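You operate a simulated robot arm through the tools that you are given. There is no shell and no other tool.

Carry out the task below with a simulated robot arm. There is one attempt and no reset: what you move stays moved.

JOB
Wipe the oil smear out of the drip tray with the blue pad.
Fine: pull the tray right out and push it shut afterwards; put the pad back. What is to be rubbed or washed off counts as gone when no trace of it is left.
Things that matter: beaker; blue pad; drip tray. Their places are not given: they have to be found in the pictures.

It is judged by the outcome, as a careful person would: the job done as asked, and still so three seconds after it is handed in. It fails if anything else is knocked over, pushed out of place, dropped, spilled or broken.

ROBOT AND FRAMES
A 6-joint arm with a fingered hand, fixed in place. Base frame: the origin is at the foot of the arm, x ahead of it, y to its left, z up. Units: m, rad, N and s.
With the tool pointing down near the work surface it reaches from about 0.3 to 0.62 m from the base axis. Its first joint turns from -2.897 to 2.897 rad. Payload 3.2 kg.
The tool frame sits at the grasp point between the pads (the TCP): z along the fingers, y along the line on which they close. The tips reach 0.022 m beyond it. Largest opening 0.112 m; the body of the gripper starts 0.06 m behind the TCP. The gripper is a hand of 3 fingers: y runs from the thumb to the fingers, the wrist lies at [0, 0, -0.218] in the tool frame, and closing takes about 1.5 s.
Orientation is told as [roll, pitch, yaw] about the base's x, y, z axes, in that order, counted from this pose: with the fingers straight down and closing along the base's y, the tool's x points along the base's -x, its y along +y and its z along -z.

CONTROLS
- The arm moves only by the tool drive_tool. Its argument "steps" is a list that holds one entry, the list of rows, each a list of 7 numbers: the shift along the base's x, y, z in cm, then the turn, a rotation vector about the base's x, y, z in rad, then the closure, from 0 (fully open) to 1 (shut). In form: [[[dx, dy, dz, wx, wy, wz, jaw], ...]]. A call has 1 to 20 rows; each row is the pose to reach, as a shift and turn from the pose commanded when the call began. A row lasts 0.2 s, in which the tool goes at most 0.05 m and 0.15 rad; a call with a longer step from one row to the next is refused whole, and so is a gripper value outside its range. Where a pose cannot be reached the arm comes as near as it can. A force on the tool above 40 N (or 10 N above the force at the start of the call, whichever is more), or a blocked arm, ends the call early, and 0.2 s more pass. Each finger travels about 0.108 m/s and halts on what it meets, pressing with about 31 N; the grip force reading is that of the motor and also rises with nothing between the fingers. The clock runs only during rows and for 0.2 s after the last one: add rows that repeat a pose to give the fingers time. It gives the time, the measured TCP pose, the force on the tool (base axes), the opening and the grip force at its end, in the units of the frame above (readings bear some noise), with the torque about the TCP (base axes, N m) and any sound that the robot's microphone picked up, and new pictures: "show" is both (left out), scene, wrist or none.
- Cameras (640 x 400 px; columns grow to the right, rows downward): "scene" is fixed at [0.4011, -0.5015, 1.3015]; the picture's right is [0.99, 0.16, 0.00], its down [0.14, -0.87, -0.47] and it looks along [-0.08, 0.47, -0.88] (base axes); focal length 240 px, centre (320, 200). "wrist" rides on the gripper at [0.066, 0.003, -0.08] in the tool frame; the picture's right is [-0.05, 1.00, 0.00], its down [-0.77, -0.04, -0.64] and it looks along [-0.64, -0.03, 0.77] (tool axes); focal length 275 px, centre (320, 200).
- lift_body(by): slides the trunk up (or, below 0, down) by that many m; the arm rides with it, the base frame stays. It gives what a move gives, with no picture.
- grasp_type(shape): the hand has 3 fingers and takes this shape, open, in about a second: jaw (thumb against the fingers, like two jaws); tri (thumb and two fingers); tip (a fingertip pinch); poke (one finger out to press); point (the index stretched); flat (the hand flat); cup (the hand cupped); fist (a fist). The gripper value then closes the fingers along that shape, each until it touches; the sizes above hold for jaw. It gives what a move gives, with no picture.
- pixel_to_xyz(camera, pixels): for up to 12 pixels [column, row] of the newest picture of that camera ("zoom" is the newest enlarged one), the place [x, y, z] in the base frame of the surface seen there, good to about 0.002 m. The clock stands still meanwhile.
- enlarge(camera, box): a new picture of the part [left, top, right, bottom] of that camera's present view, enlarged. The clock stands still meanwhile.
- finish_job(): hands the job in; it is judged then, once.

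Leave the gripper open and the arm clear of the work at the hand-in unless told otherwise.

The tools are called after "Call:" as name(argument=value, ...) on one line, values as JSON. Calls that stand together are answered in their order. drive_tool: Moves the arm, as the interface text tells. Its arguments: {"type":"object","properties":{"steps":{"type":"array"},"show":{"type":"string","enum":["both","scene","wrist","none"]}},"required":["steps"]} The other tools are called the same way: lift_body (by) slides the trunk up or down; grasp_type (shape) gives the hand a shape; pixel_to_xyz (camera, pixels) gives the place of the surface under pixels of a picture; enlarge (camera, box) takes an enlarged picture of a part of a camera's view; finish_job () hands the job in.

At the start:

```text
clock: 0.0
eef_pos: [0.2424, -0.2571, 1.0314]
orientation: [0.0, 0.0, -0.004]
ft_force: [-0.9, 0.0, -0.9]
ft_torque: [0.0, 0.0, -0.01]
finger_gap: 0.1119
finger_force: 0.1
shape: jaw
trunk travel left (down, up): [-0.525, 0.065]
```

scene: 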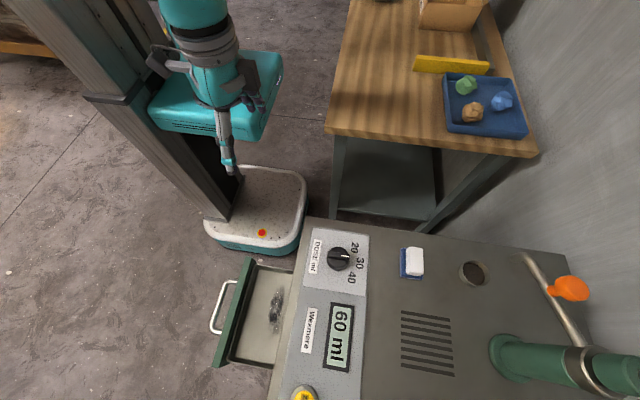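
wrist: 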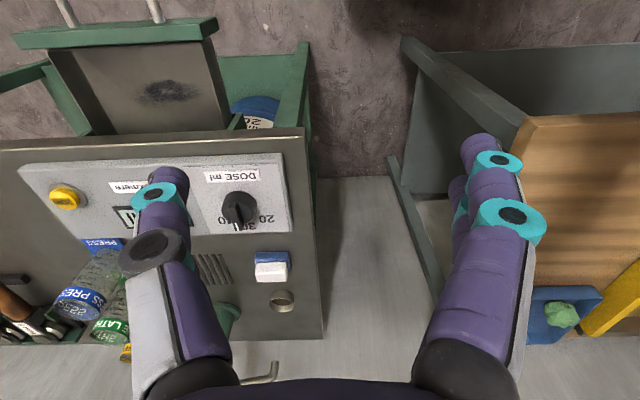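

The scene shows a machine with an open drip tray (a grey smear at about (275,305)), a pad with blue and white layers at (411,263), a dial, a display and a yellow button. I'll zoom in and measure these before moving.

Call:
enlarge(camera="scene", box=[200, 220, 440, 400])

Call:
pixel_to_xyz(camera="scene", pixels=[[275, 305], [268, 320], [279, 290], [250, 265], [292, 275], [235, 360], [275, 362], [225, 300], [403, 263], [415, 263], [440, 260], [340, 258]])

Call:
enlarge(camera="wrist", box=[0, 0, 320, 200])

```text
2.22 times, centred on (320, 310) of scene
```

zoom: 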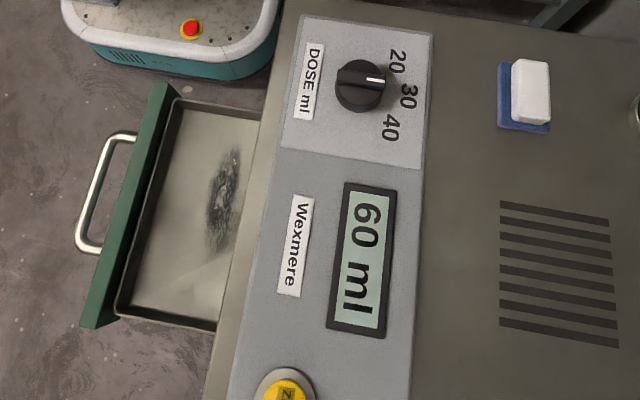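

```text
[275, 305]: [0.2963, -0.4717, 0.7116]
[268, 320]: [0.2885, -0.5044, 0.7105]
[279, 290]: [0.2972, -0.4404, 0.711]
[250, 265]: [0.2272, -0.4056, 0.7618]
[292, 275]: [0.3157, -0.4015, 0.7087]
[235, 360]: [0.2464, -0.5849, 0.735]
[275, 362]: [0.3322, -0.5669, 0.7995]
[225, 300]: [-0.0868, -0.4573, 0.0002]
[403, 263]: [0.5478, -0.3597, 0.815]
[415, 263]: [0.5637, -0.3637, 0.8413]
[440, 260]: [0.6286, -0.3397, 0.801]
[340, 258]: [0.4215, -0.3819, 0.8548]
```

```text
2.00 times, centred on (160, 100) of wrist
```

zoom: 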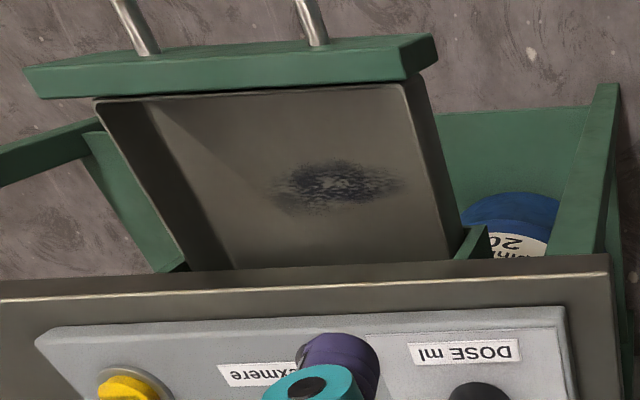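

The tray floor is at z≈0.711 with the smear around (0.296, -0.472). The pad is at about (0.56, -0.363), on a bench top at z≈0.80. I haven't found the beaker yet, so I'll look more closely around the pad and at the objects in the lower left of the wrist picture.

Call:
enlarge(camera="wrist", box=[0, 200, 320, 400])

Call:
enlarge(camera="wrist", box=[200, 20, 440, 170])

Call:
enlarge(camera="scene", box=[380, 220, 640, 400])

Call:
enlarge(camera="scene", box=[320, 0, 560, 160])

Call:
pixel_to_xyz(camera="wrist", pixels=[[80, 300], [110, 325], [15, 320], [255, 110], [165, 90], [125, 35], [205, 60], [60, 70], [225, 120], [100, 130], [30, 100], [290, 70]])

```text
2.00 times, centred on (160, 300) of wrist
```

zoom: 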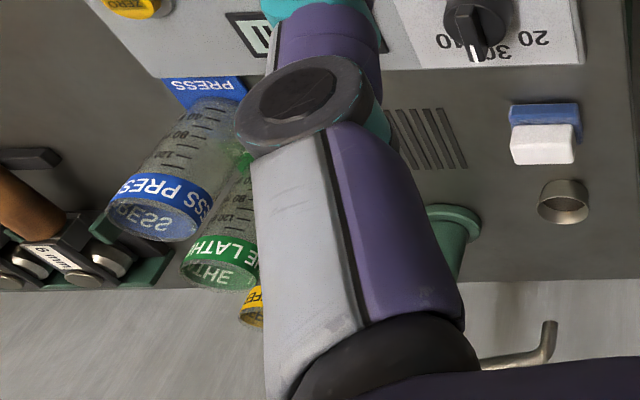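

```text
2.67 times, centred on (320, 95) of wrist
```

zoom: 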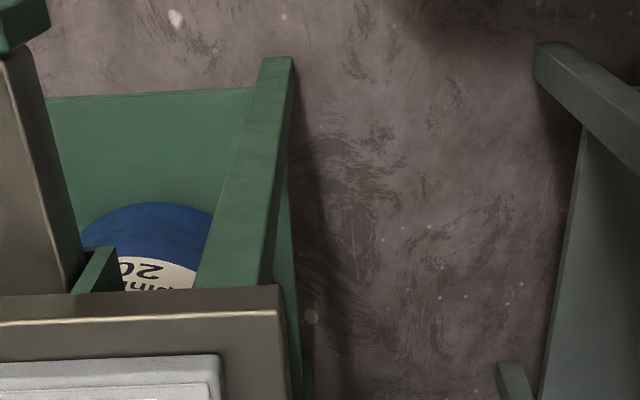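

```text
2.22 times, centred on (510, 310) of scene
```

zoom: 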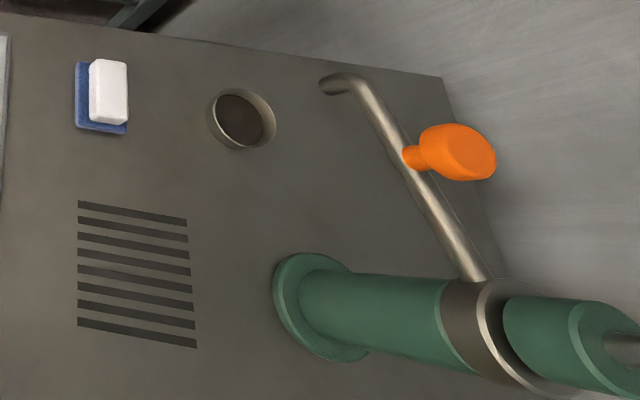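

```text
2.50 times, centred on (440, 80) of scene
```

zoom: 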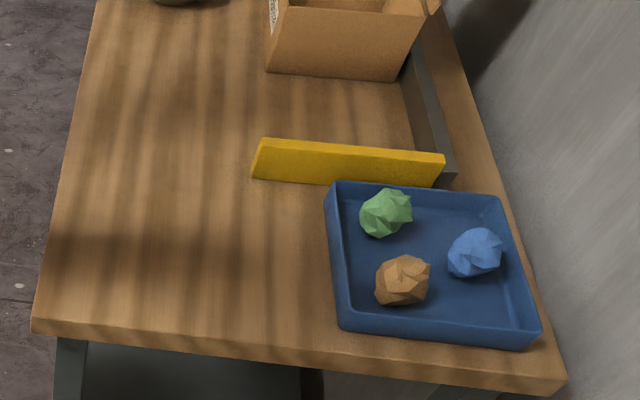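

```text
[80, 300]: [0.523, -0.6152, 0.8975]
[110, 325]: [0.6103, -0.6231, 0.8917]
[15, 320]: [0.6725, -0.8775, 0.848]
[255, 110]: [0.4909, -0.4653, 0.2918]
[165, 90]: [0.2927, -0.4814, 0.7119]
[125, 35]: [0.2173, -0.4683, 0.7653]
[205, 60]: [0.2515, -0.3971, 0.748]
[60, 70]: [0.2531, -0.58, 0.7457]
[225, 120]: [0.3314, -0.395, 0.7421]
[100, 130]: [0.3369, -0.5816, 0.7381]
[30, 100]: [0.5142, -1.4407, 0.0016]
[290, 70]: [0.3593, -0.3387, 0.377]
```

The "PRESS", "LATHE" etc. items near (0.52, -0.62) look like the beakers, and the pad looks like a white block on a blue base. I'll measure the pad and the tray more exactly.

Call:
enlarge(camera="scene", box=[385, 235, 439, 289])

Call:
enlarge(camera="wrist", box=[235, 230, 315, 300])

Call:
pixel_to_xyz(camera="wrist", pixels=[[257, 254], [288, 254], [257, 260], [287, 260], [258, 266], [286, 266], [258, 279], [286, 279], [272, 250], [272, 262], [272, 270], [272, 279]])

Call:
pixel_to_xyz(camera="scene", pixels=[[401, 252], [402, 276], [409, 248], [422, 249], [423, 274], [409, 273], [419, 278], [404, 278], [424, 262], [427, 262], [413, 262], [413, 285]])

```text
7.41 times, centred on (412, 262) of scene
```

zoom: 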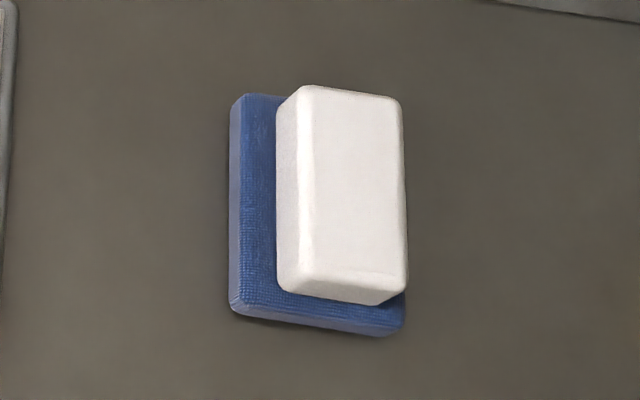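

```text
5.71 times, centred on (275, 265) of wrist
```

zoom: 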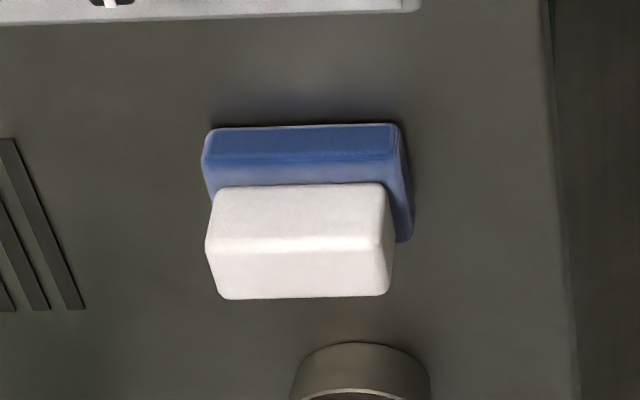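

```text
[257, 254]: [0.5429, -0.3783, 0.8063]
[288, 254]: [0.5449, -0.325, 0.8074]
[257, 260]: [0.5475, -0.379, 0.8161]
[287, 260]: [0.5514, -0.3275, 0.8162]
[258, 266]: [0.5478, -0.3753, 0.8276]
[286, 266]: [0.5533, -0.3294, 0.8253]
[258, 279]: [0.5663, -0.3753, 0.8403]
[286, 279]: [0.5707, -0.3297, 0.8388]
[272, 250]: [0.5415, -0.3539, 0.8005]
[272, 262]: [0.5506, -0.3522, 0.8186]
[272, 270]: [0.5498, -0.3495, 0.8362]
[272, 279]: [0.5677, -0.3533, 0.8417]
```

```text
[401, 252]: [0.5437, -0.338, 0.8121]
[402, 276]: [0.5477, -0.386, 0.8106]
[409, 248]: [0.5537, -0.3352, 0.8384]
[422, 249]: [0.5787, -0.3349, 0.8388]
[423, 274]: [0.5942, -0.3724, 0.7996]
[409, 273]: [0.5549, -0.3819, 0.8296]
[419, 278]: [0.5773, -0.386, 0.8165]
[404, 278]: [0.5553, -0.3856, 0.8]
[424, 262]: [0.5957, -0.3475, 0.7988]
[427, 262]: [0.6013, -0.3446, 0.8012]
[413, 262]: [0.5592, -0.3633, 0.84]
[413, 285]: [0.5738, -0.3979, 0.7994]
```

The pad is one piece: a blue base about 45×65 mm (z 0.80–0.816) with a white grip about 30×50 mm, centred near (0.566, -0.356), top at z 0.842. I'll move the arm high over the front of the tray to see inside it and under the bench edge.

Call:
drive_tool(steps=[[[-3, -4, 0, 0, 0, 0, 0], [-6, -8, 0, 0, 0, 0, 0], [-9, -12, 0, 0, 0, 0, 0], [-12, -16, 0, 0, 0, 0, 0], [-14, -20, 0, 0, 0, 0, 0], [-14, -21, 0, 0, 0, 0, 0], [-14, -21, 0, 0, 0, 0, 0]]])

```text
clock: 1.6
eef_pos: [0.1876, -0.3882, 0.9613]
orientation: [-0.053, 0.04, -0.05]
ft_force: [0.3, 0.7, -0.3]
ft_torque: [0.03, 0.02, -0.02]
finger_gap: 0.1119
finger_force: 0.1
shape: jaw
out of reach, approached as far as the arm can: row 1, 2, 3, 4, 5, 6, 7
trunk travel left (down, up): [-0.525, 0.065]
```

scene: 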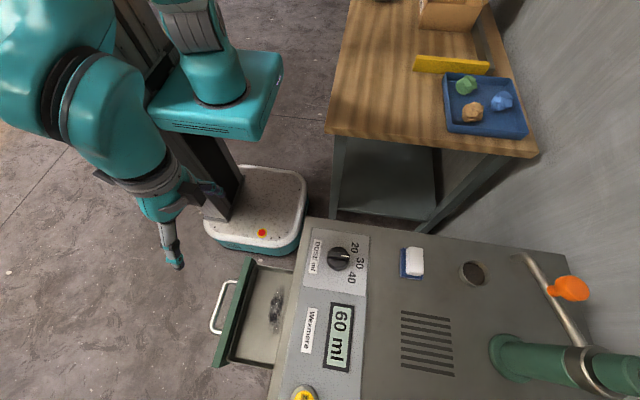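
wrist: 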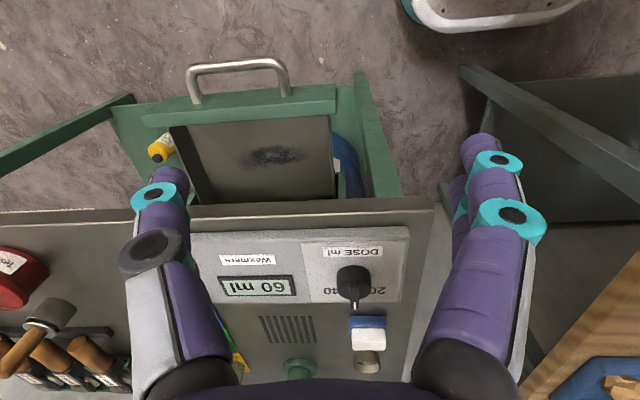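

That target was partly out of reach at this height: the tool came to (0.188, -0.388, 0.961), slightly tilted. I'll repeat the pose once to see where the commanded reference is now.

Call:
drive_tool(steps=[[[0, 0, 0, 0, 0, 0, 0], [0, 0, 0, 0, 0, 0, 0]]], show="none")

Call:
pixel_to_xyz(camera="wrist", pixels=[[270, 155], [240, 155], [305, 155], [270, 145], [270, 167], [270, 195], [240, 68], [200, 80], [285, 80], [230, 190], [325, 190], [215, 340]])

Call:
enlarge(camera="wrist", box=[130, 40, 410, 215])

Call:
enlarge(camera="wrist", box=[180, 210, 420, 390])

```text
clock: 2.2
eef_pos: [0.1874, -0.3883, 0.9604]
orientation: [-0.053, 0.041, -0.051]
ft_force: [0.0, 0.3, 0.5]
ft_torque: [0.0, 0.03, 0.03]
finger_gap: 0.1116
finger_force: 0.1
shape: jaw
trunk travel left (down, up): [-0.525, 0.065]
```

```text
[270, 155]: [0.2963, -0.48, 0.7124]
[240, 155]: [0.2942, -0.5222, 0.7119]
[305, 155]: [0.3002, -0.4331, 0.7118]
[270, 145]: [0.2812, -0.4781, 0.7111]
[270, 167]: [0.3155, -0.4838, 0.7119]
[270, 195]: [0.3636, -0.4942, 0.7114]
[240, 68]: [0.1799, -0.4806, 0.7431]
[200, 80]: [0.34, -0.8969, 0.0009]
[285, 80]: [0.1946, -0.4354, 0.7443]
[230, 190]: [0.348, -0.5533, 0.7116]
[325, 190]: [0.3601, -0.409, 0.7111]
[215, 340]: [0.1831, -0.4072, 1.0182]
```

```text
2.29 times, centred on (270, 128) of wrist
```

zoom: 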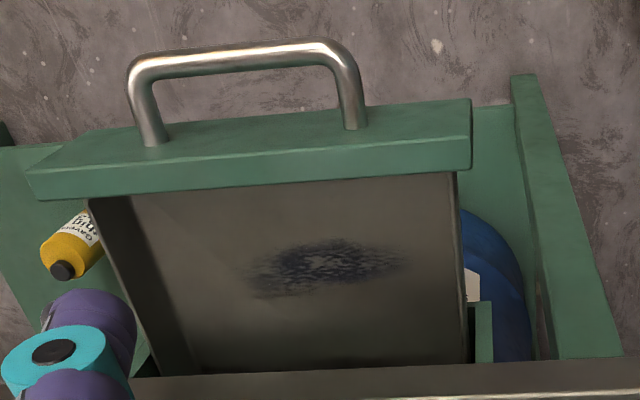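

```text
2.22 times, centred on (300, 300) of wrist
```

zoom: 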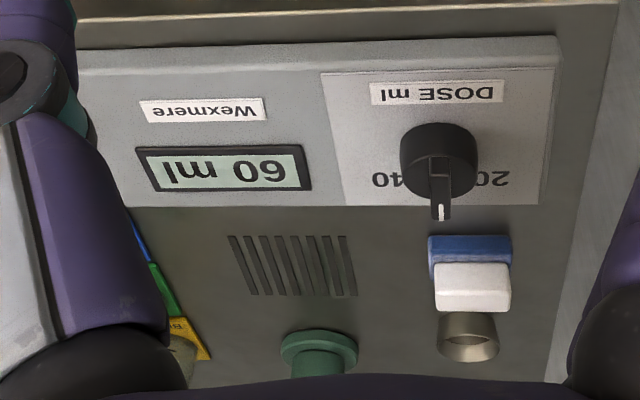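

The smear spans about x 0.28–0.32, y -0.53 to -0.43, just in front of the bench edge. The tray floor carries on under the bench, and no beaker stands in the visible part. More room would help, so I plan to pull the tray out by pressing closed fingers against the inside of its front wall. First I'll straighten the tool, close the fingers and go above the tray at about (0.26, -0.485, 0.86).

Call:
drive_tool(steps=[[[2, -2, -2.5, 0.02, -0.015, 0.02, 0.2], [4, -4.5, -5, 0.04, -0.03, 0.04, 0.5], [6, -7, -7.5, 0.053, -0.041, 0.05, 0.8], [7.3, -9.7, -10, 0.053, -0.041, 0.05, 1], [7.3, -9.7, -10, 0.053, -0.041, 0.05, 1], [7.3, -9.7, -10, 0.053, -0.041, 0.05, 1], [7.3, -9.7, -10, 0.053, -0.041, 0.05, 1]]])

```text
clock: 3.8
eef_pos: [0.2693, -0.4571, 0.8553]
orientation: [-0.013, 0.01, -0.013]
ft_force: [-0.2, -0.5, 1.0]
ft_torque: [0.01, 0.02, 0.01]
finger_gap: 0.0
finger_force: 30.8
shape: jaw
out of reach, approached as far as the arm can: row 2, 3, 4, 5, 6, 7
trunk travel left (down, up): [-0.525, 0.065]
```

scene: 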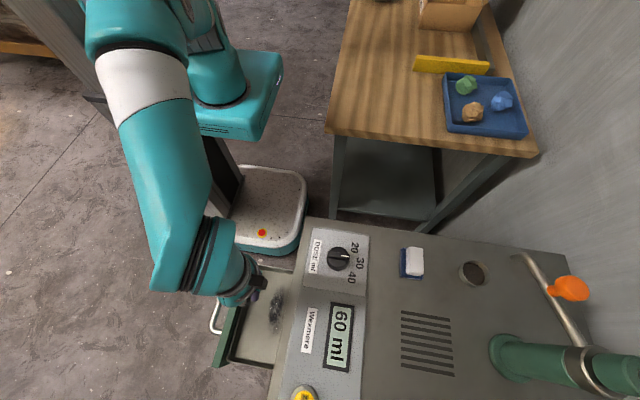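
wrist: 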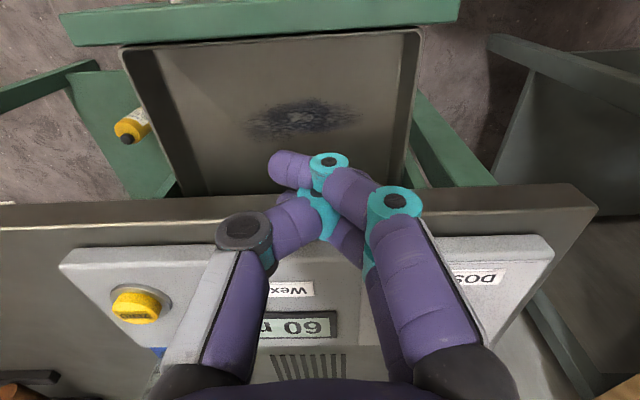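

At this height the arm stops at (0.269, -0.457), with a tool that's nearly straight. The shoulder looks too high, so lowering the trunk should add reach. The tips are at z≈0.833, above the tray, so I'll lower the trunk by 6 cm (tips to about 0.773).

Call:
lift_body(by=-0.06)

```text
clock: 4.8
eef_pos: [0.2694, -0.4585, 0.7958]
orientation: [-0.013, 0.01, -0.012]
ft_force: [0.0, 0.3, -0.1]
ft_torque: [-0.01, -0.05, 0.04]
finger_gap: 0.0
finger_force: 30.8
shape: jaw
trunk travel left (down, up): [-0.465, 0.125]
```

The TCP is now at z 0.796. Next I'll try moving sideways to y≈-0.485 at this height and look.

Call:
drive_tool(steps=[[[-0.5, -1.3, 0, 0.006, -0.005, 0.006, 1], [-0.9, -2.7, 0, 0.013, -0.01, 0.012, 1], [-0.9, -2.7, 0, 0.013, -0.01, 0.012, 1]]])

```text
clock: 5.6
eef_pos: [0.2701, -0.4613, 0.7873]
orientation: [-0.013, 0.007, -0.013]
ft_force: [0.1, 0.2, 0.0]
ft_torque: [0.01, 0.01, -0.03]
finger_gap: 0.0
finger_force: 30.7
shape: jaw
out of reach, approached as far as the arm can: row 1, 2, 3
trunk travel left (down, up): [-0.465, 0.125]
```

scene: 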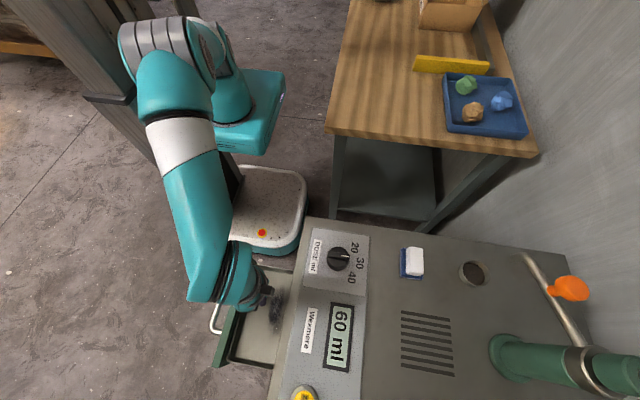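
wrist: 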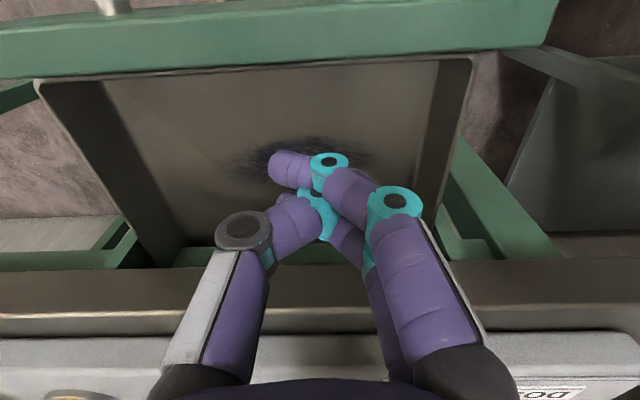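

At the reach limit, r grew while z dropped, so the wrist is above the shoulder. The trunk should therefore go up, not down. I'll raise it fully, which takes the tool to z≈0.91.

Call:
lift_body(by=0.124)

Call:
drive_tool(steps=[[[-0.3, -0.9, -4, 0.006, -0.005, 0.006, 1], [-0.7, -1.8, -8, 0.013, -0.01, 0.012, 1], [-0.9, -2.5, -11, 0.013, -0.01, 0.012, 1], [-0.9, -2.5, -11, 0.013, -0.01, 0.012, 1]]])

```text
clock: 7.1
eef_pos: [0.2701, -0.4619, 0.9123]
orientation: [-0.014, 0.006, -0.013]
ft_force: [-0.8, 0.4, 0.4]
ft_torque: [-0.01, -0.03, 0.01]
finger_gap: 0.0
finger_force: 30.4
shape: jaw
trunk travel left (down, up): [-0.589, 0.001]
```

```text
clock: 8.1
eef_pos: [0.2641, -0.4807, 0.8007]
orientation: [-0.009, 0.001, -0.005]
ft_force: [0.7, -0.4, 0.1]
ft_torque: [0.03, -0.01, 0.02]
finger_gap: 0.0
finger_force: 30.9
shape: jaw
out of reach, approached as far as the arm can: row 2, 3, 4
trunk travel left (down, up): [-0.589, 0.001]
```

scene: 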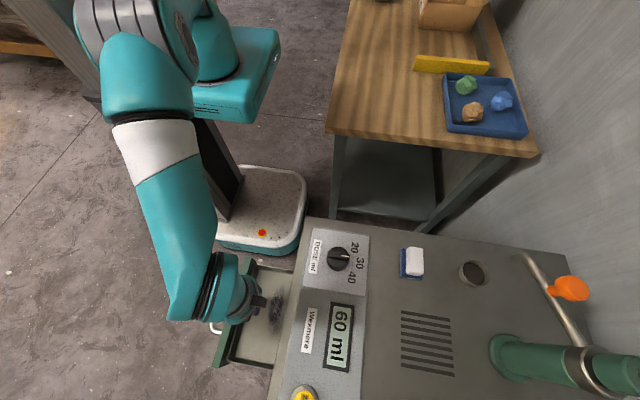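
wrist: 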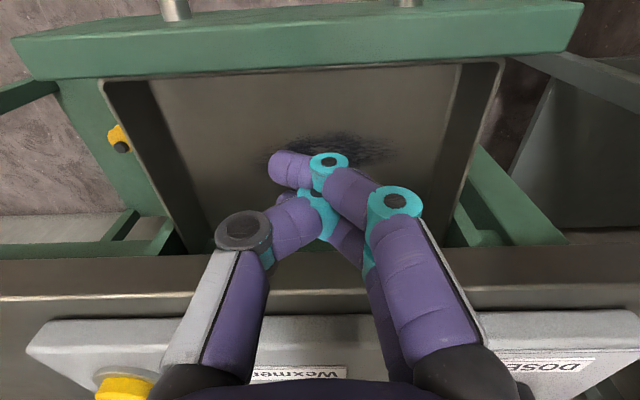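

The reach improved to r≈0.549 at z 0.80. To understand the arm's geometry and its remaining reach, I'll measure some points on the arm and the bench edge.

Call:
pixel_to_xyz(camera="scene", pixels=[[215, 60], [240, 100], [140, 20], [145, 75], [155, 140], [165, 200], [185, 290], [235, 290], [110, 10], [200, 20], [180, 45], [210, 285]])

Call:
pixel_to_xyz(camera="wrist", pixels=[[560, 262], [560, 290], [560, 298], [580, 330], [580, 350], [170, 235], [200, 280], [300, 100], [300, 70], [300, 40], [176, 10], [410, 5]])

```text
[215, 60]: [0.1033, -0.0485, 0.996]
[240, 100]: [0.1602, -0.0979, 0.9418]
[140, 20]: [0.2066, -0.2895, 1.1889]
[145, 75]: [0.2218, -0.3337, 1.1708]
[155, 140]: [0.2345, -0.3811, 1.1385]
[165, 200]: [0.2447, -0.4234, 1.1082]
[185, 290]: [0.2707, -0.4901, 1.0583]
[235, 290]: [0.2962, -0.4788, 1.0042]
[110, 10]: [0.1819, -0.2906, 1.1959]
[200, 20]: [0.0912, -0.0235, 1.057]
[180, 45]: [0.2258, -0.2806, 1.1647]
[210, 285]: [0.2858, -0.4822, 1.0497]
```

```text
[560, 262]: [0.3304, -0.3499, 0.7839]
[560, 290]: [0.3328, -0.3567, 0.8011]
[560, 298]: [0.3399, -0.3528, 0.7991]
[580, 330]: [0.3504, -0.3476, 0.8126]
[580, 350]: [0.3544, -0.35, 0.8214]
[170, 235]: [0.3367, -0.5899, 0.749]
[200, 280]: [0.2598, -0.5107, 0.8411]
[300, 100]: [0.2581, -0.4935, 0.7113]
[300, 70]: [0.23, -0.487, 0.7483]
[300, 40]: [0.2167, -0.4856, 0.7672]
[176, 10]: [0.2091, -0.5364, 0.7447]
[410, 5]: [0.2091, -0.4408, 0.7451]
```

The forearm is not fully stretched, so I'll retry. I'll go slowly to about (0.262, -0.487) and down to z 0.757, with tips 2 cm above the tray floor.

Call:
drive_tool(steps=[[[-0.1, -0.3, -1, 0, 0, 0, 1], [-0.2, -0.5, -2, 0, 0, 0, 1], [-0.3, -0.6, -3, 0, 0, 0, 1], [-0.3, -0.6, -4.3, 0, 0, 0, 1], [-0.3, -0.6, -4.3, 0, 0, 0, 1]]])

```text
clock: 9.3
eef_pos: [0.2628, -0.482, 0.7573]
orientation: [-0.007, 0.0, -0.005]
ft_force: [-0.8, 0.0, -0.7]
ft_torque: [-0.02, 0.04, -0.01]
finger_gap: 0.0001
finger_force: 31.3
shape: jaw
out of reach, approached as far as the arm can: row 2, 3, 4, 5
trunk travel left (down, up): [-0.589, 0.001]
```

scene: 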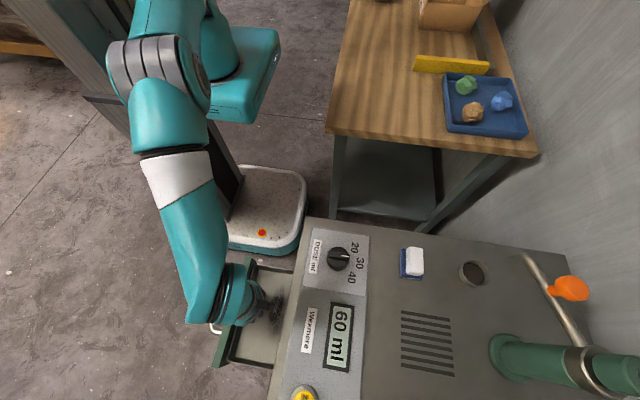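
wrist: 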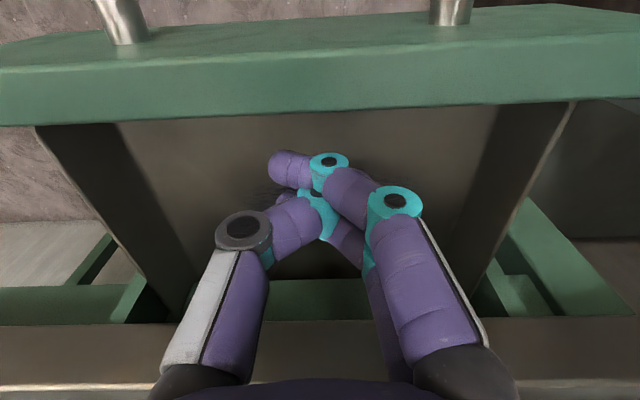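

The reach limit sits at r≈0.549, but the fingers are now in the tray in front of the smear, with tips at z≈0.735. Its front wall top is at z≈0.767 and its inner face at x≈0.235. I'll press slowly towards -x to draw the tray out about 6 cm, watching the force.

Call:
drive_tool(steps=[[[-1, 0, 0, 0, 0, 0, 1], [-2, 0, 0, 0, 0, 0, 1], [-3, 0, 0, 0, 0, 0, 1], [-4, 0, 0, 0, 0, 0, 1], [-5, 0, 0, 0, 0, 0, 1], [-6, 0, 0, 0, 0, 0, 1], [-7, 0, 0, 0, 0, 0, 1]]])

```text
clock: 10.9
eef_pos: [0.2024, -0.4647, 0.7567]
orientation: [-0.015, 0.012, -0.01]
ft_force: [-0.4, -0.6, -0.1]
ft_torque: [-0.02, 0.03, 0.03]
finger_gap: 0.0
finger_force: 31.3
shape: jaw
out of reach, approached as far as the arm can: row 2, 3, 4, 5, 6, 7
trunk travel left (down, up): [-0.589, 0.001]
```

scene: 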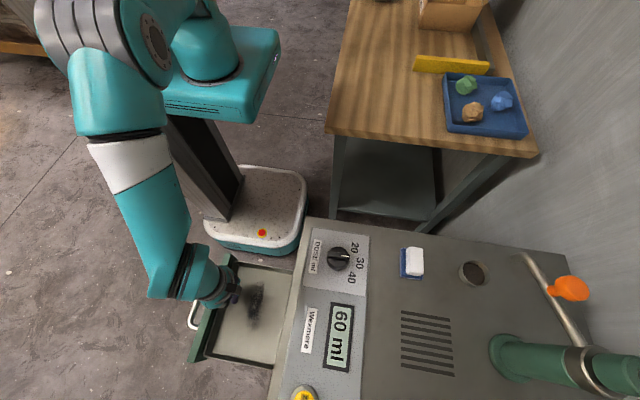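
wrist: 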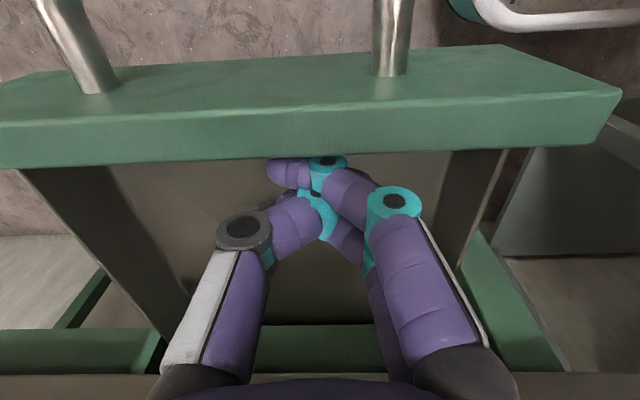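

The tray slid out several centimetres with no trouble; the smear is now near (255,303) in the scene. I'll lift the fingers clear, then test whether turning the tool about the vertical changes the reach limit.

Call:
drive_tool(steps=[[[0.5, 0, 2, 0, 0, 0, 1], [1, 0, 5, 0, 0, 0, 1], [1, 0, 9, 0, 0, 0, 1], [1, 0, 12, 0, 0, 0, 1], [1, 0, 12, 0, 0, 0, 1]]])

```text
clock: 12.1
eef_pos: [0.2193, -0.4484, 0.8712]
orientation: [-0.014, 0.011, -0.012]
ft_force: [0.4, 0.1, -0.7]
ft_torque: [0.01, 0.0, -0.02]
finger_gap: 0.0001
finger_force: 31.0
shape: jaw
out of reach, approached as far as the arm can: row 1, 2, 3, 4, 5
trunk travel left (down, up): [-0.589, 0.001]
```

scene: 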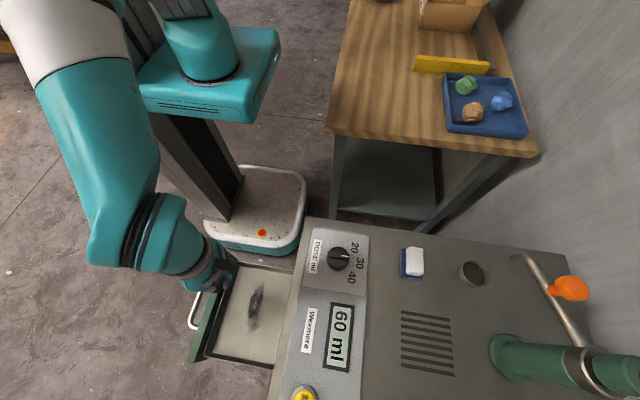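
wrist: 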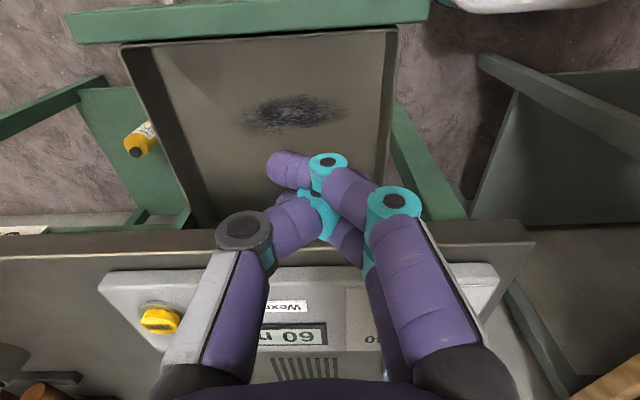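

The elbow swings out towards -x here, so a wrist-angle limit seems likely. I'll test a turn of -0.6 rad about the vertical, here in free space.

Call:
drive_tool(steps=[[[0, 0, 0, 0, 0, -0.12, 1], [0, 0, 0, 0, 0, -0.24, 1], [0, 0, 0, 0, 0, -0.36, 1], [0, 0, 0, 0, 0, -0.48, 1], [0, 0, 0, 0, 0, -0.6, 1], [0, -2, 0, 0, 0, -0.6, 1], [0, -4, 0, 0, 0, -0.6, 1], [0, -4, 0, 0, 0, -0.6, 1]]])

```text
clock: 13.9
eef_pos: [0.2231, -0.4864, 0.8681]
orientation: [-0.003, -0.002, -0.6]
ft_force: [0.4, 0.6, 0.0]
ft_torque: [-0.02, 0.02, 0.01]
finger_gap: 0.0001
finger_force: 31.0
shape: jaw
trunk travel left (down, up): [-0.589, 0.001]
```

scene: 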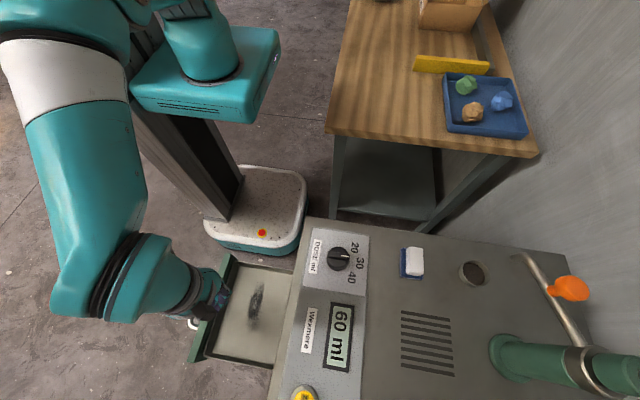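
wrist: 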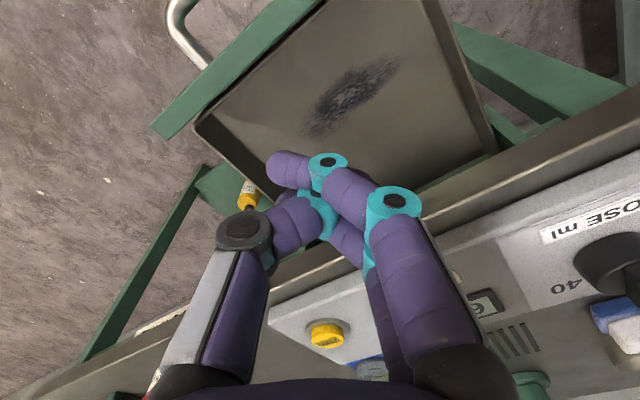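

Turning to yaw -0.6 removes the limit (r=0.535, no warning). A yaw of -1.57, with the fingers closing along x, should suit both the arm and the pad's 30 mm grip. I'll measure the tray again before going on.

Call:
pixel_to_xyz(camera="scene", pixels=[[262, 288], [250, 328], [256, 305], [247, 305], [265, 300], [233, 270], [210, 355], [290, 290], [275, 355], [240, 268], [222, 300], [280, 320]])

Call:
enlarge(camera="scene", box=[180, 240, 320, 380])

Call:
enlarge(camera="wrist", box=[140, 0, 540, 250])

```text
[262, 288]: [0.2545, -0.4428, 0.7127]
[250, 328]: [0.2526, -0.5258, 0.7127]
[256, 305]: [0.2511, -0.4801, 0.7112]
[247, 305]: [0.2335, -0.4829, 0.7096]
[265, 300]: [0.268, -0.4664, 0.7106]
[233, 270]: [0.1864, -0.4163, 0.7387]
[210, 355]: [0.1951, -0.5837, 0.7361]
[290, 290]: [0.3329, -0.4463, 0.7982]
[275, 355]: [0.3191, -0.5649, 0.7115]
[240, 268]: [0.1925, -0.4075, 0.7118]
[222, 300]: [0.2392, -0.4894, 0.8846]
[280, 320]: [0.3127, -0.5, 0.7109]
```

```text
2.86 times, centred on (250, 310) of scene
```

zoom: 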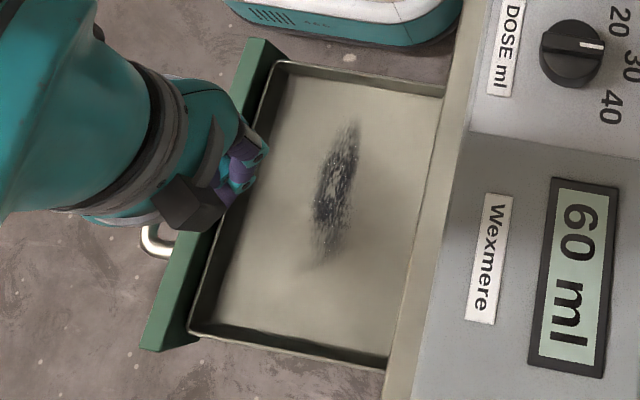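

```text
1.60 times, centred on (340, 125) of wrist
```

zoom: 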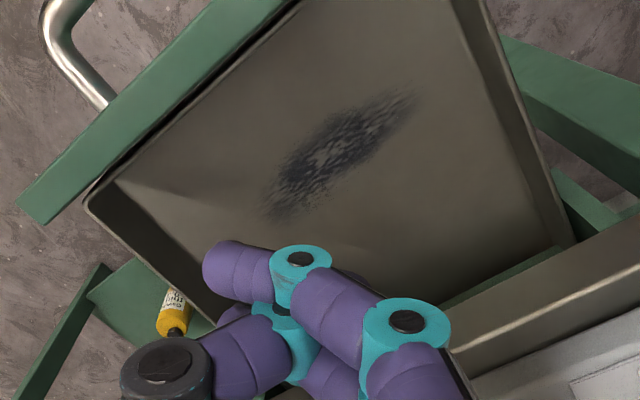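

The tray is out by about 4.5 cm. The smear now spans x 0.23–0.275, y -0.53 to -0.43, well clear of the bench edge at x 0.333. Next I'll go up, turn to yaw -1.57, open the hand and move towards the pad.

Call:
drive_tool(steps=[[[1, 0, 3, 0, 0, -0.14, 1], [4, 2, 5, 0, 0, -0.28, 0.8], [7.5, 4, 6, 0, 0, -0.42, 0.5], [11, 6, 6, 0, 0, -0.56, 0.2], [14.5, 8, 6, 0, 0, -0.7, 0], [18, 10, 6, 0, 0, -0.84, 0], [21, 12, 6, 0, 0, -0.97, 0], [22.7, 12.6, 6, 0, 0, -0.97, 0], [22.7, 12.6, 6, 0, 0, -0.97, 0]]])

```text
clock: 15.9
eef_pos: [0.4471, -0.3629, 0.9299]
orientation: [0.0, -0.001, -1.571]
ft_force: [-0.5, 0.0, 0.3]
ft_torque: [-0.02, 0.01, 0.01]
finger_gap: 0.1119
finger_force: 0.1
shape: jaw
trunk travel left (down, up): [-0.589, 0.001]
```

scene: 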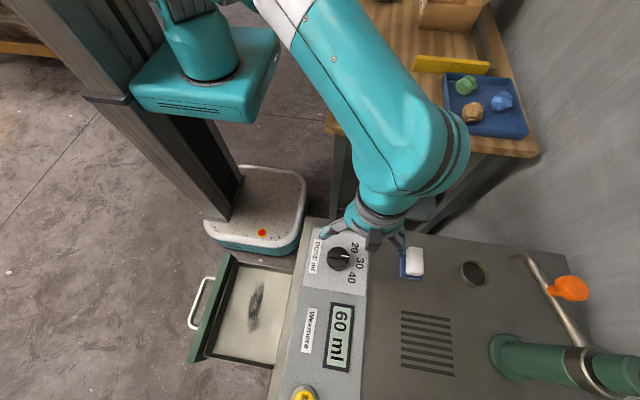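
wrist: 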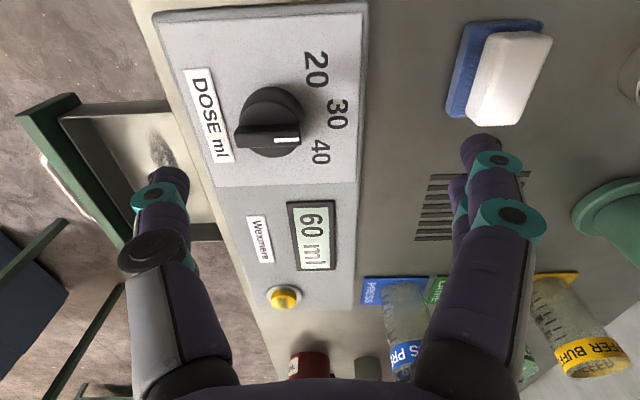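

No limit here. The wrist picture shows the pad clearly at about (500,72). I'll measure its edges for position and angle.

Call:
enlarge(camera="wrist", box=[420, 0, 580, 140])

Call:
pixel_to_xyz(camera="wrist", pixels=[[491, 38], [472, 105], [545, 42], [520, 120], [515, 75], [480, 28], [452, 110], [538, 27], [500, 120], [632, 80], [600, 80], [385, 75]])

```text
2.86 times, centred on (500, 70) of wrist
```

zoom: 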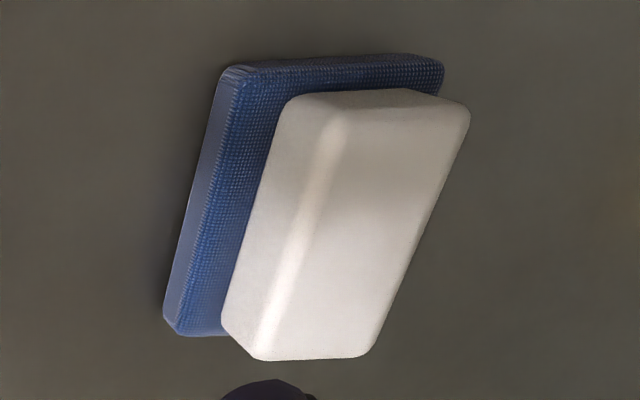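

```text
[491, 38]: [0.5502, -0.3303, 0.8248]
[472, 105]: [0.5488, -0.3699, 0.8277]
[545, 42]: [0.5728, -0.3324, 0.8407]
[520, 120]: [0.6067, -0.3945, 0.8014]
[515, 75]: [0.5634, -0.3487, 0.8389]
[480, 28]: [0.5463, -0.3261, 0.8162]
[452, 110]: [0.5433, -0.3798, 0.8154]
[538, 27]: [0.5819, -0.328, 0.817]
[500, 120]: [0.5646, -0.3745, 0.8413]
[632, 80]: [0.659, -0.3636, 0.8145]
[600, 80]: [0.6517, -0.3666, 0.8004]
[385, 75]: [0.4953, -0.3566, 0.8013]
```

The grip's centre is about (0.563, -0.355), it runs x 0.549–0.577 with its top at z 0.841, and it is turned about -0.04 rad. I'll move above it, still at z≈0.93, with the fingers partly closed to about 7 cm so they clear the ring near x 0.65.

Call:
drive_tool(steps=[[[3, 0.3, 0, 0, 0, 0, 0.1], [6, 0.5, 0, 0, 0, -0.02, 0.2], [9, 0.7, 0, 0, 0, -0.04, 0.3], [11.6, 0.8, 0, 0, 0, -0.04, 0.35], [11.6, 0.8, 0, 0, 0, -0.04, 0.35], [11.6, 0.8, 0, 0, 0, -0.04, 0.35]]])

```text
clock: 17.3
eef_pos: [0.5165, -0.3233, 0.9284]
orientation: [-0.002, -0.005, -1.609]
ft_force: [-0.4, 0.1, -0.4]
ft_torque: [-0.01, 0.01, 0.01]
finger_gap: 0.0732
finger_force: 0.1
shape: jaw
out of reach, approached as far as the arm can: row 2, 3, 4, 5, 6
trunk travel left (down, up): [-0.589, 0.001]
```

scene: 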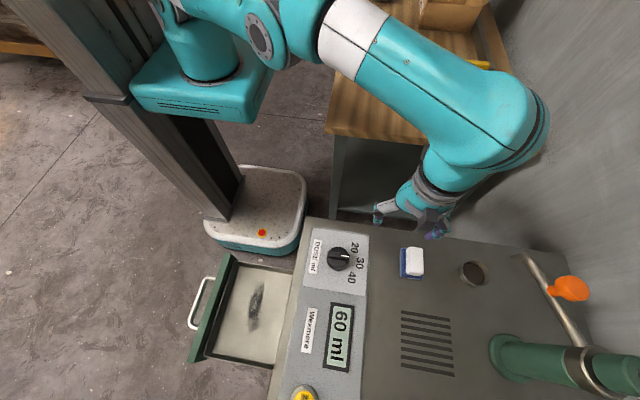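
wrist: 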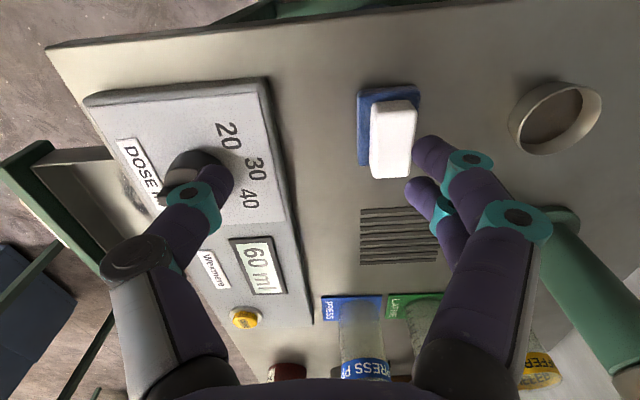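

The arm reached r≈0.61 at (0.5165, -0.323), which is its real limit, and the pad at r≈0.666 is just beyond it. Leaning the fingers towards -y by about 0.52 rad, about their closing line, keeps the pads parallel to the grip's sides and brings the wrist back inside reach. I'll do this at z≈0.89, with tips clear of the grip's top.

Call:
drive_tool(steps=[[[0, 0, -0.5, -0.13, 0, 0, 0.35], [0.5, -0.4, -1, -0.26, 0, 0, 0.35], [1, -0.8, -2, -0.39, 0, 0, 0.35], [2, -1.2, -3, -0.52, 0, 0, 0.35], [3.5, -2, -3.8, -0.52, 0, 0, 0.35], [4.65, -2.5, -3.8, -0.52, 0, 0, 0.35], [4.65, -2.5, -3.8, -0.52, 0, 0, 0.35], [4.65, -2.5, -3.8, -0.52, 0, 0, 0.35]]])

```text
clock: 19.1
eef_pos: [0.5613, -0.3498, 0.8954]
orientation: [0.02, -0.523, -1.615]
ft_force: [0.7, -0.2, 0.3]
ft_torque: [-0.04, 0.02, 0.0]
finger_gap: 0.0733
finger_force: 0.1
shape: jaw
trunk travel left (down, up): [-0.589, 0.001]
```

scene: 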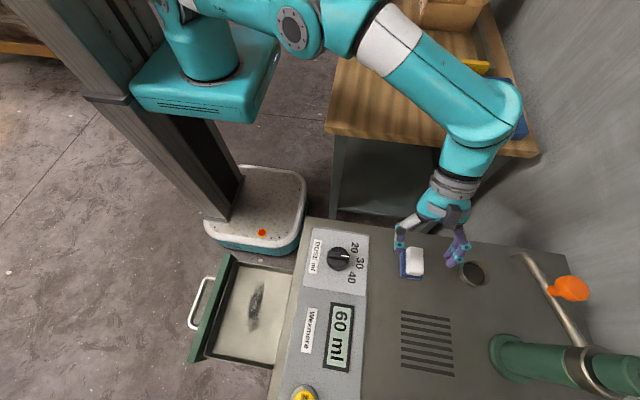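
wrist: 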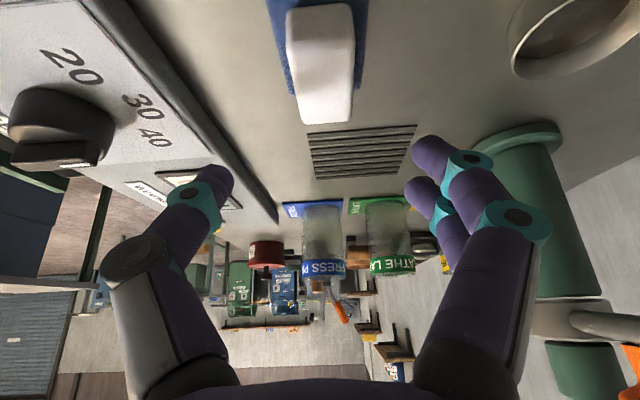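

Pose reached with no warning: TCP (0.561, -0.350, 0.895), leaning, with the thumb and fingers either side of the white grip. I'll descend straight to z≈0.849, leaving the tips just above the blue base.

Call:
drive_tool(steps=[[[0.1, 0, -1, 0, 0, 0, 0.35], [0.15, 0, -2, 0, 0, 0, 0.35], [0.15, 0, -3, 0, 0, 0, 0.35], [0.15, 0, -3.8, 0, 0, 0, 0.35], [0.15, 0, -4.3, 0, 0, 0, 0.35], [0.15, 0, -4.6, 0, 0, 0, 0.35], [0.15, 0, -4.6, 0, 0, 0, 0.35]]])

```text
clock: 20.7
eef_pos: [0.5624, -0.3498, 0.8493]
orientation: [0.021, -0.521, -1.616]
ft_force: [-0.2, 0.3, 0.1]
ft_torque: [0.03, 0.02, 0.02]
finger_gap: 0.073
finger_force: 0.1
shape: jaw
trunk travel left (down, up): [-0.589, 0.001]
```

scene: 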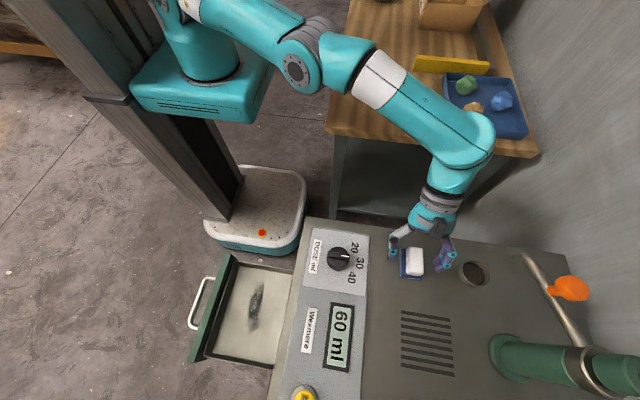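
wrist: 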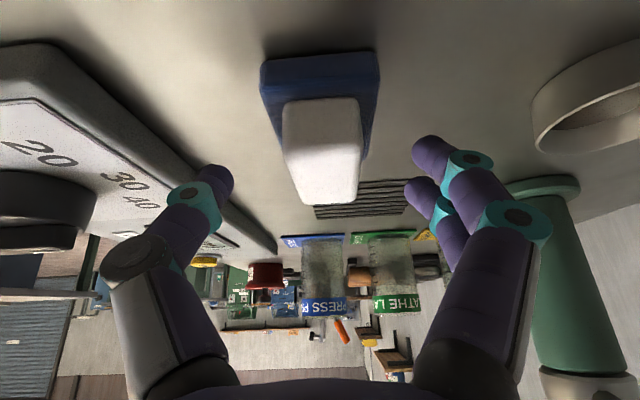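

The grip sits midway between the thumb (column 220) and the fingers (column 420), with no contact force. I'll close the hand and wait.

Call:
drive_tool(steps=[[[0, 0, 0, 0, 0, 0, 0.5], [0, 0, 0, 0, 0, 0, 0.65], [0, 0, 0, 0, 0, 0, 0.8], [0, 0, 0, 0, 0, 0, 0.9], [0, 0, 0, 0, 0, 0, 1], [0, 0, 0, 0, 0, 0, 1], [0, 0, 0, 0, 0, 0, 1], [0, 0, 0, 0, 0, 0, 1]]])

Call:
enlarge(camera="scene", box=[370, 210, 480, 290])

```text
clock: 22.5
eef_pos: [0.5617, -0.3483, 0.8486]
orientation: [0.023, -0.52, -1.615]
ft_force: [1.5, 0.1, 1.6]
ft_torque: [-0.05, 0.0, 0.0]
finger_gap: 0.0221
finger_force: 31.8
shape: jaw
trunk travel left (down, up): [-0.589, 0.001]
```

scene: 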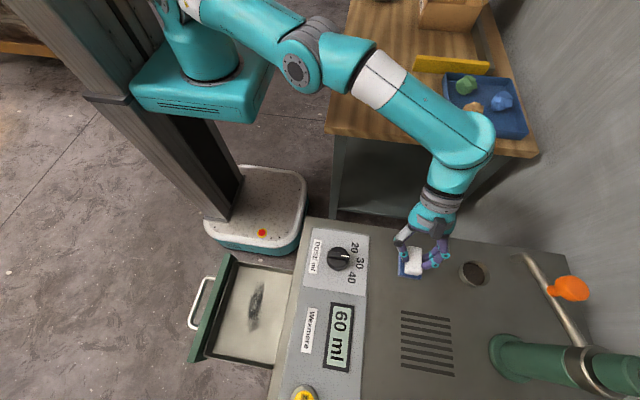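
wrist: 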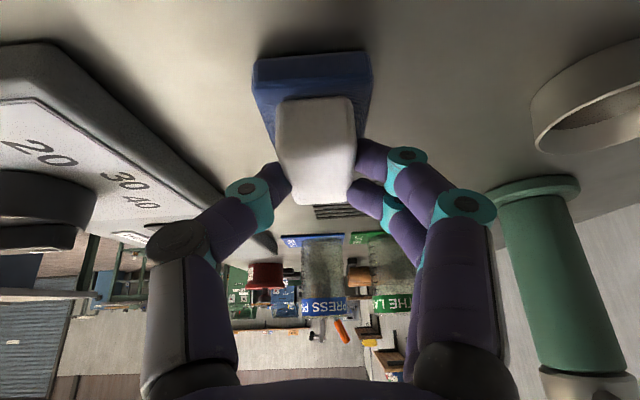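

```text
5.00 times, centred on (425, 250) of scene
```

zoom: 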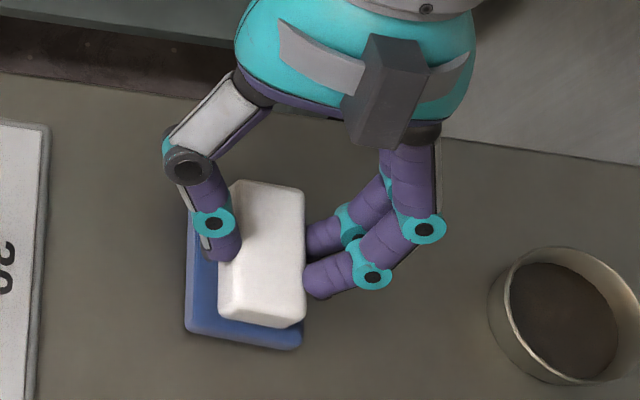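

Firm grip on the white handle (gap 0.022, force 31.8). The pad's underside is about 4.9 cm below the TCP height. I'll lift 5 cm and check.

Call:
drive_tool(steps=[[[0, 0, 1, 0, 0, 0, 1], [0, 0, 2, 0, 0, 0, 1], [-0.5, 0, 3.5, 0, 0, 0, 1], [-1, 0, 5, 0, 0, 0, 1], [-1, 0, 5, 0, 0, 0, 1]]])

Call:
enlarge(camera="wrist", box=[180, 0, 460, 230])

```text
clock: 23.7
eef_pos: [0.5528, -0.3485, 0.8993]
orientation: [0.022, -0.523, -1.616]
ft_force: [-0.7, 0.3, -0.5]
ft_torque: [0.0, 0.01, -0.01]
finger_gap: 0.0219
finger_force: 31.4
shape: jaw
trunk travel left (down, up): [-0.589, 0.001]
```

scene: 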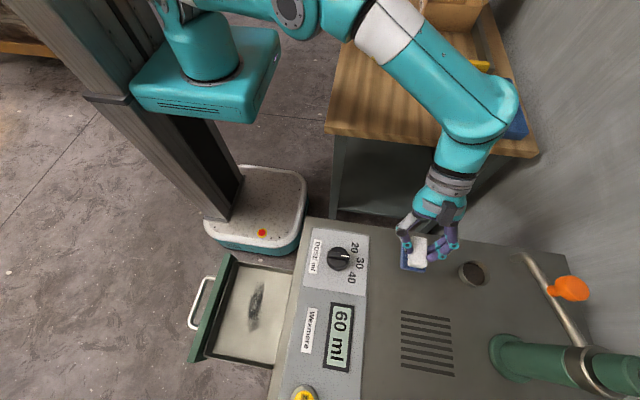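
wrist: 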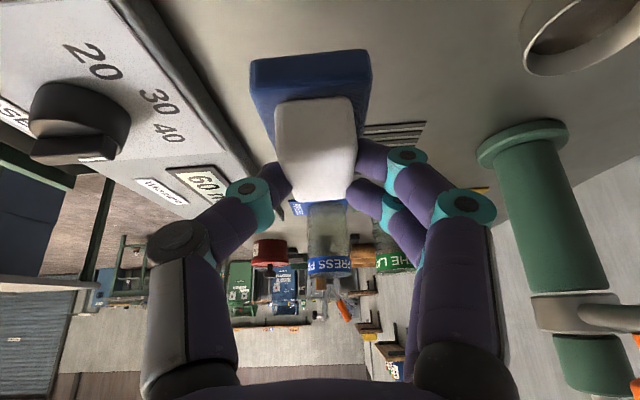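

```text
1.74 times, centred on (320, 115) of wrist
```

zoom: 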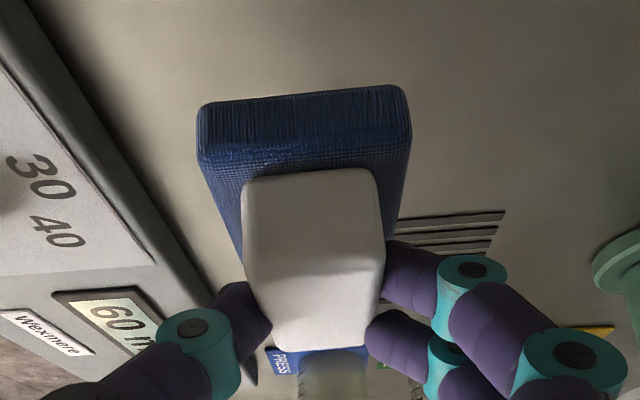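

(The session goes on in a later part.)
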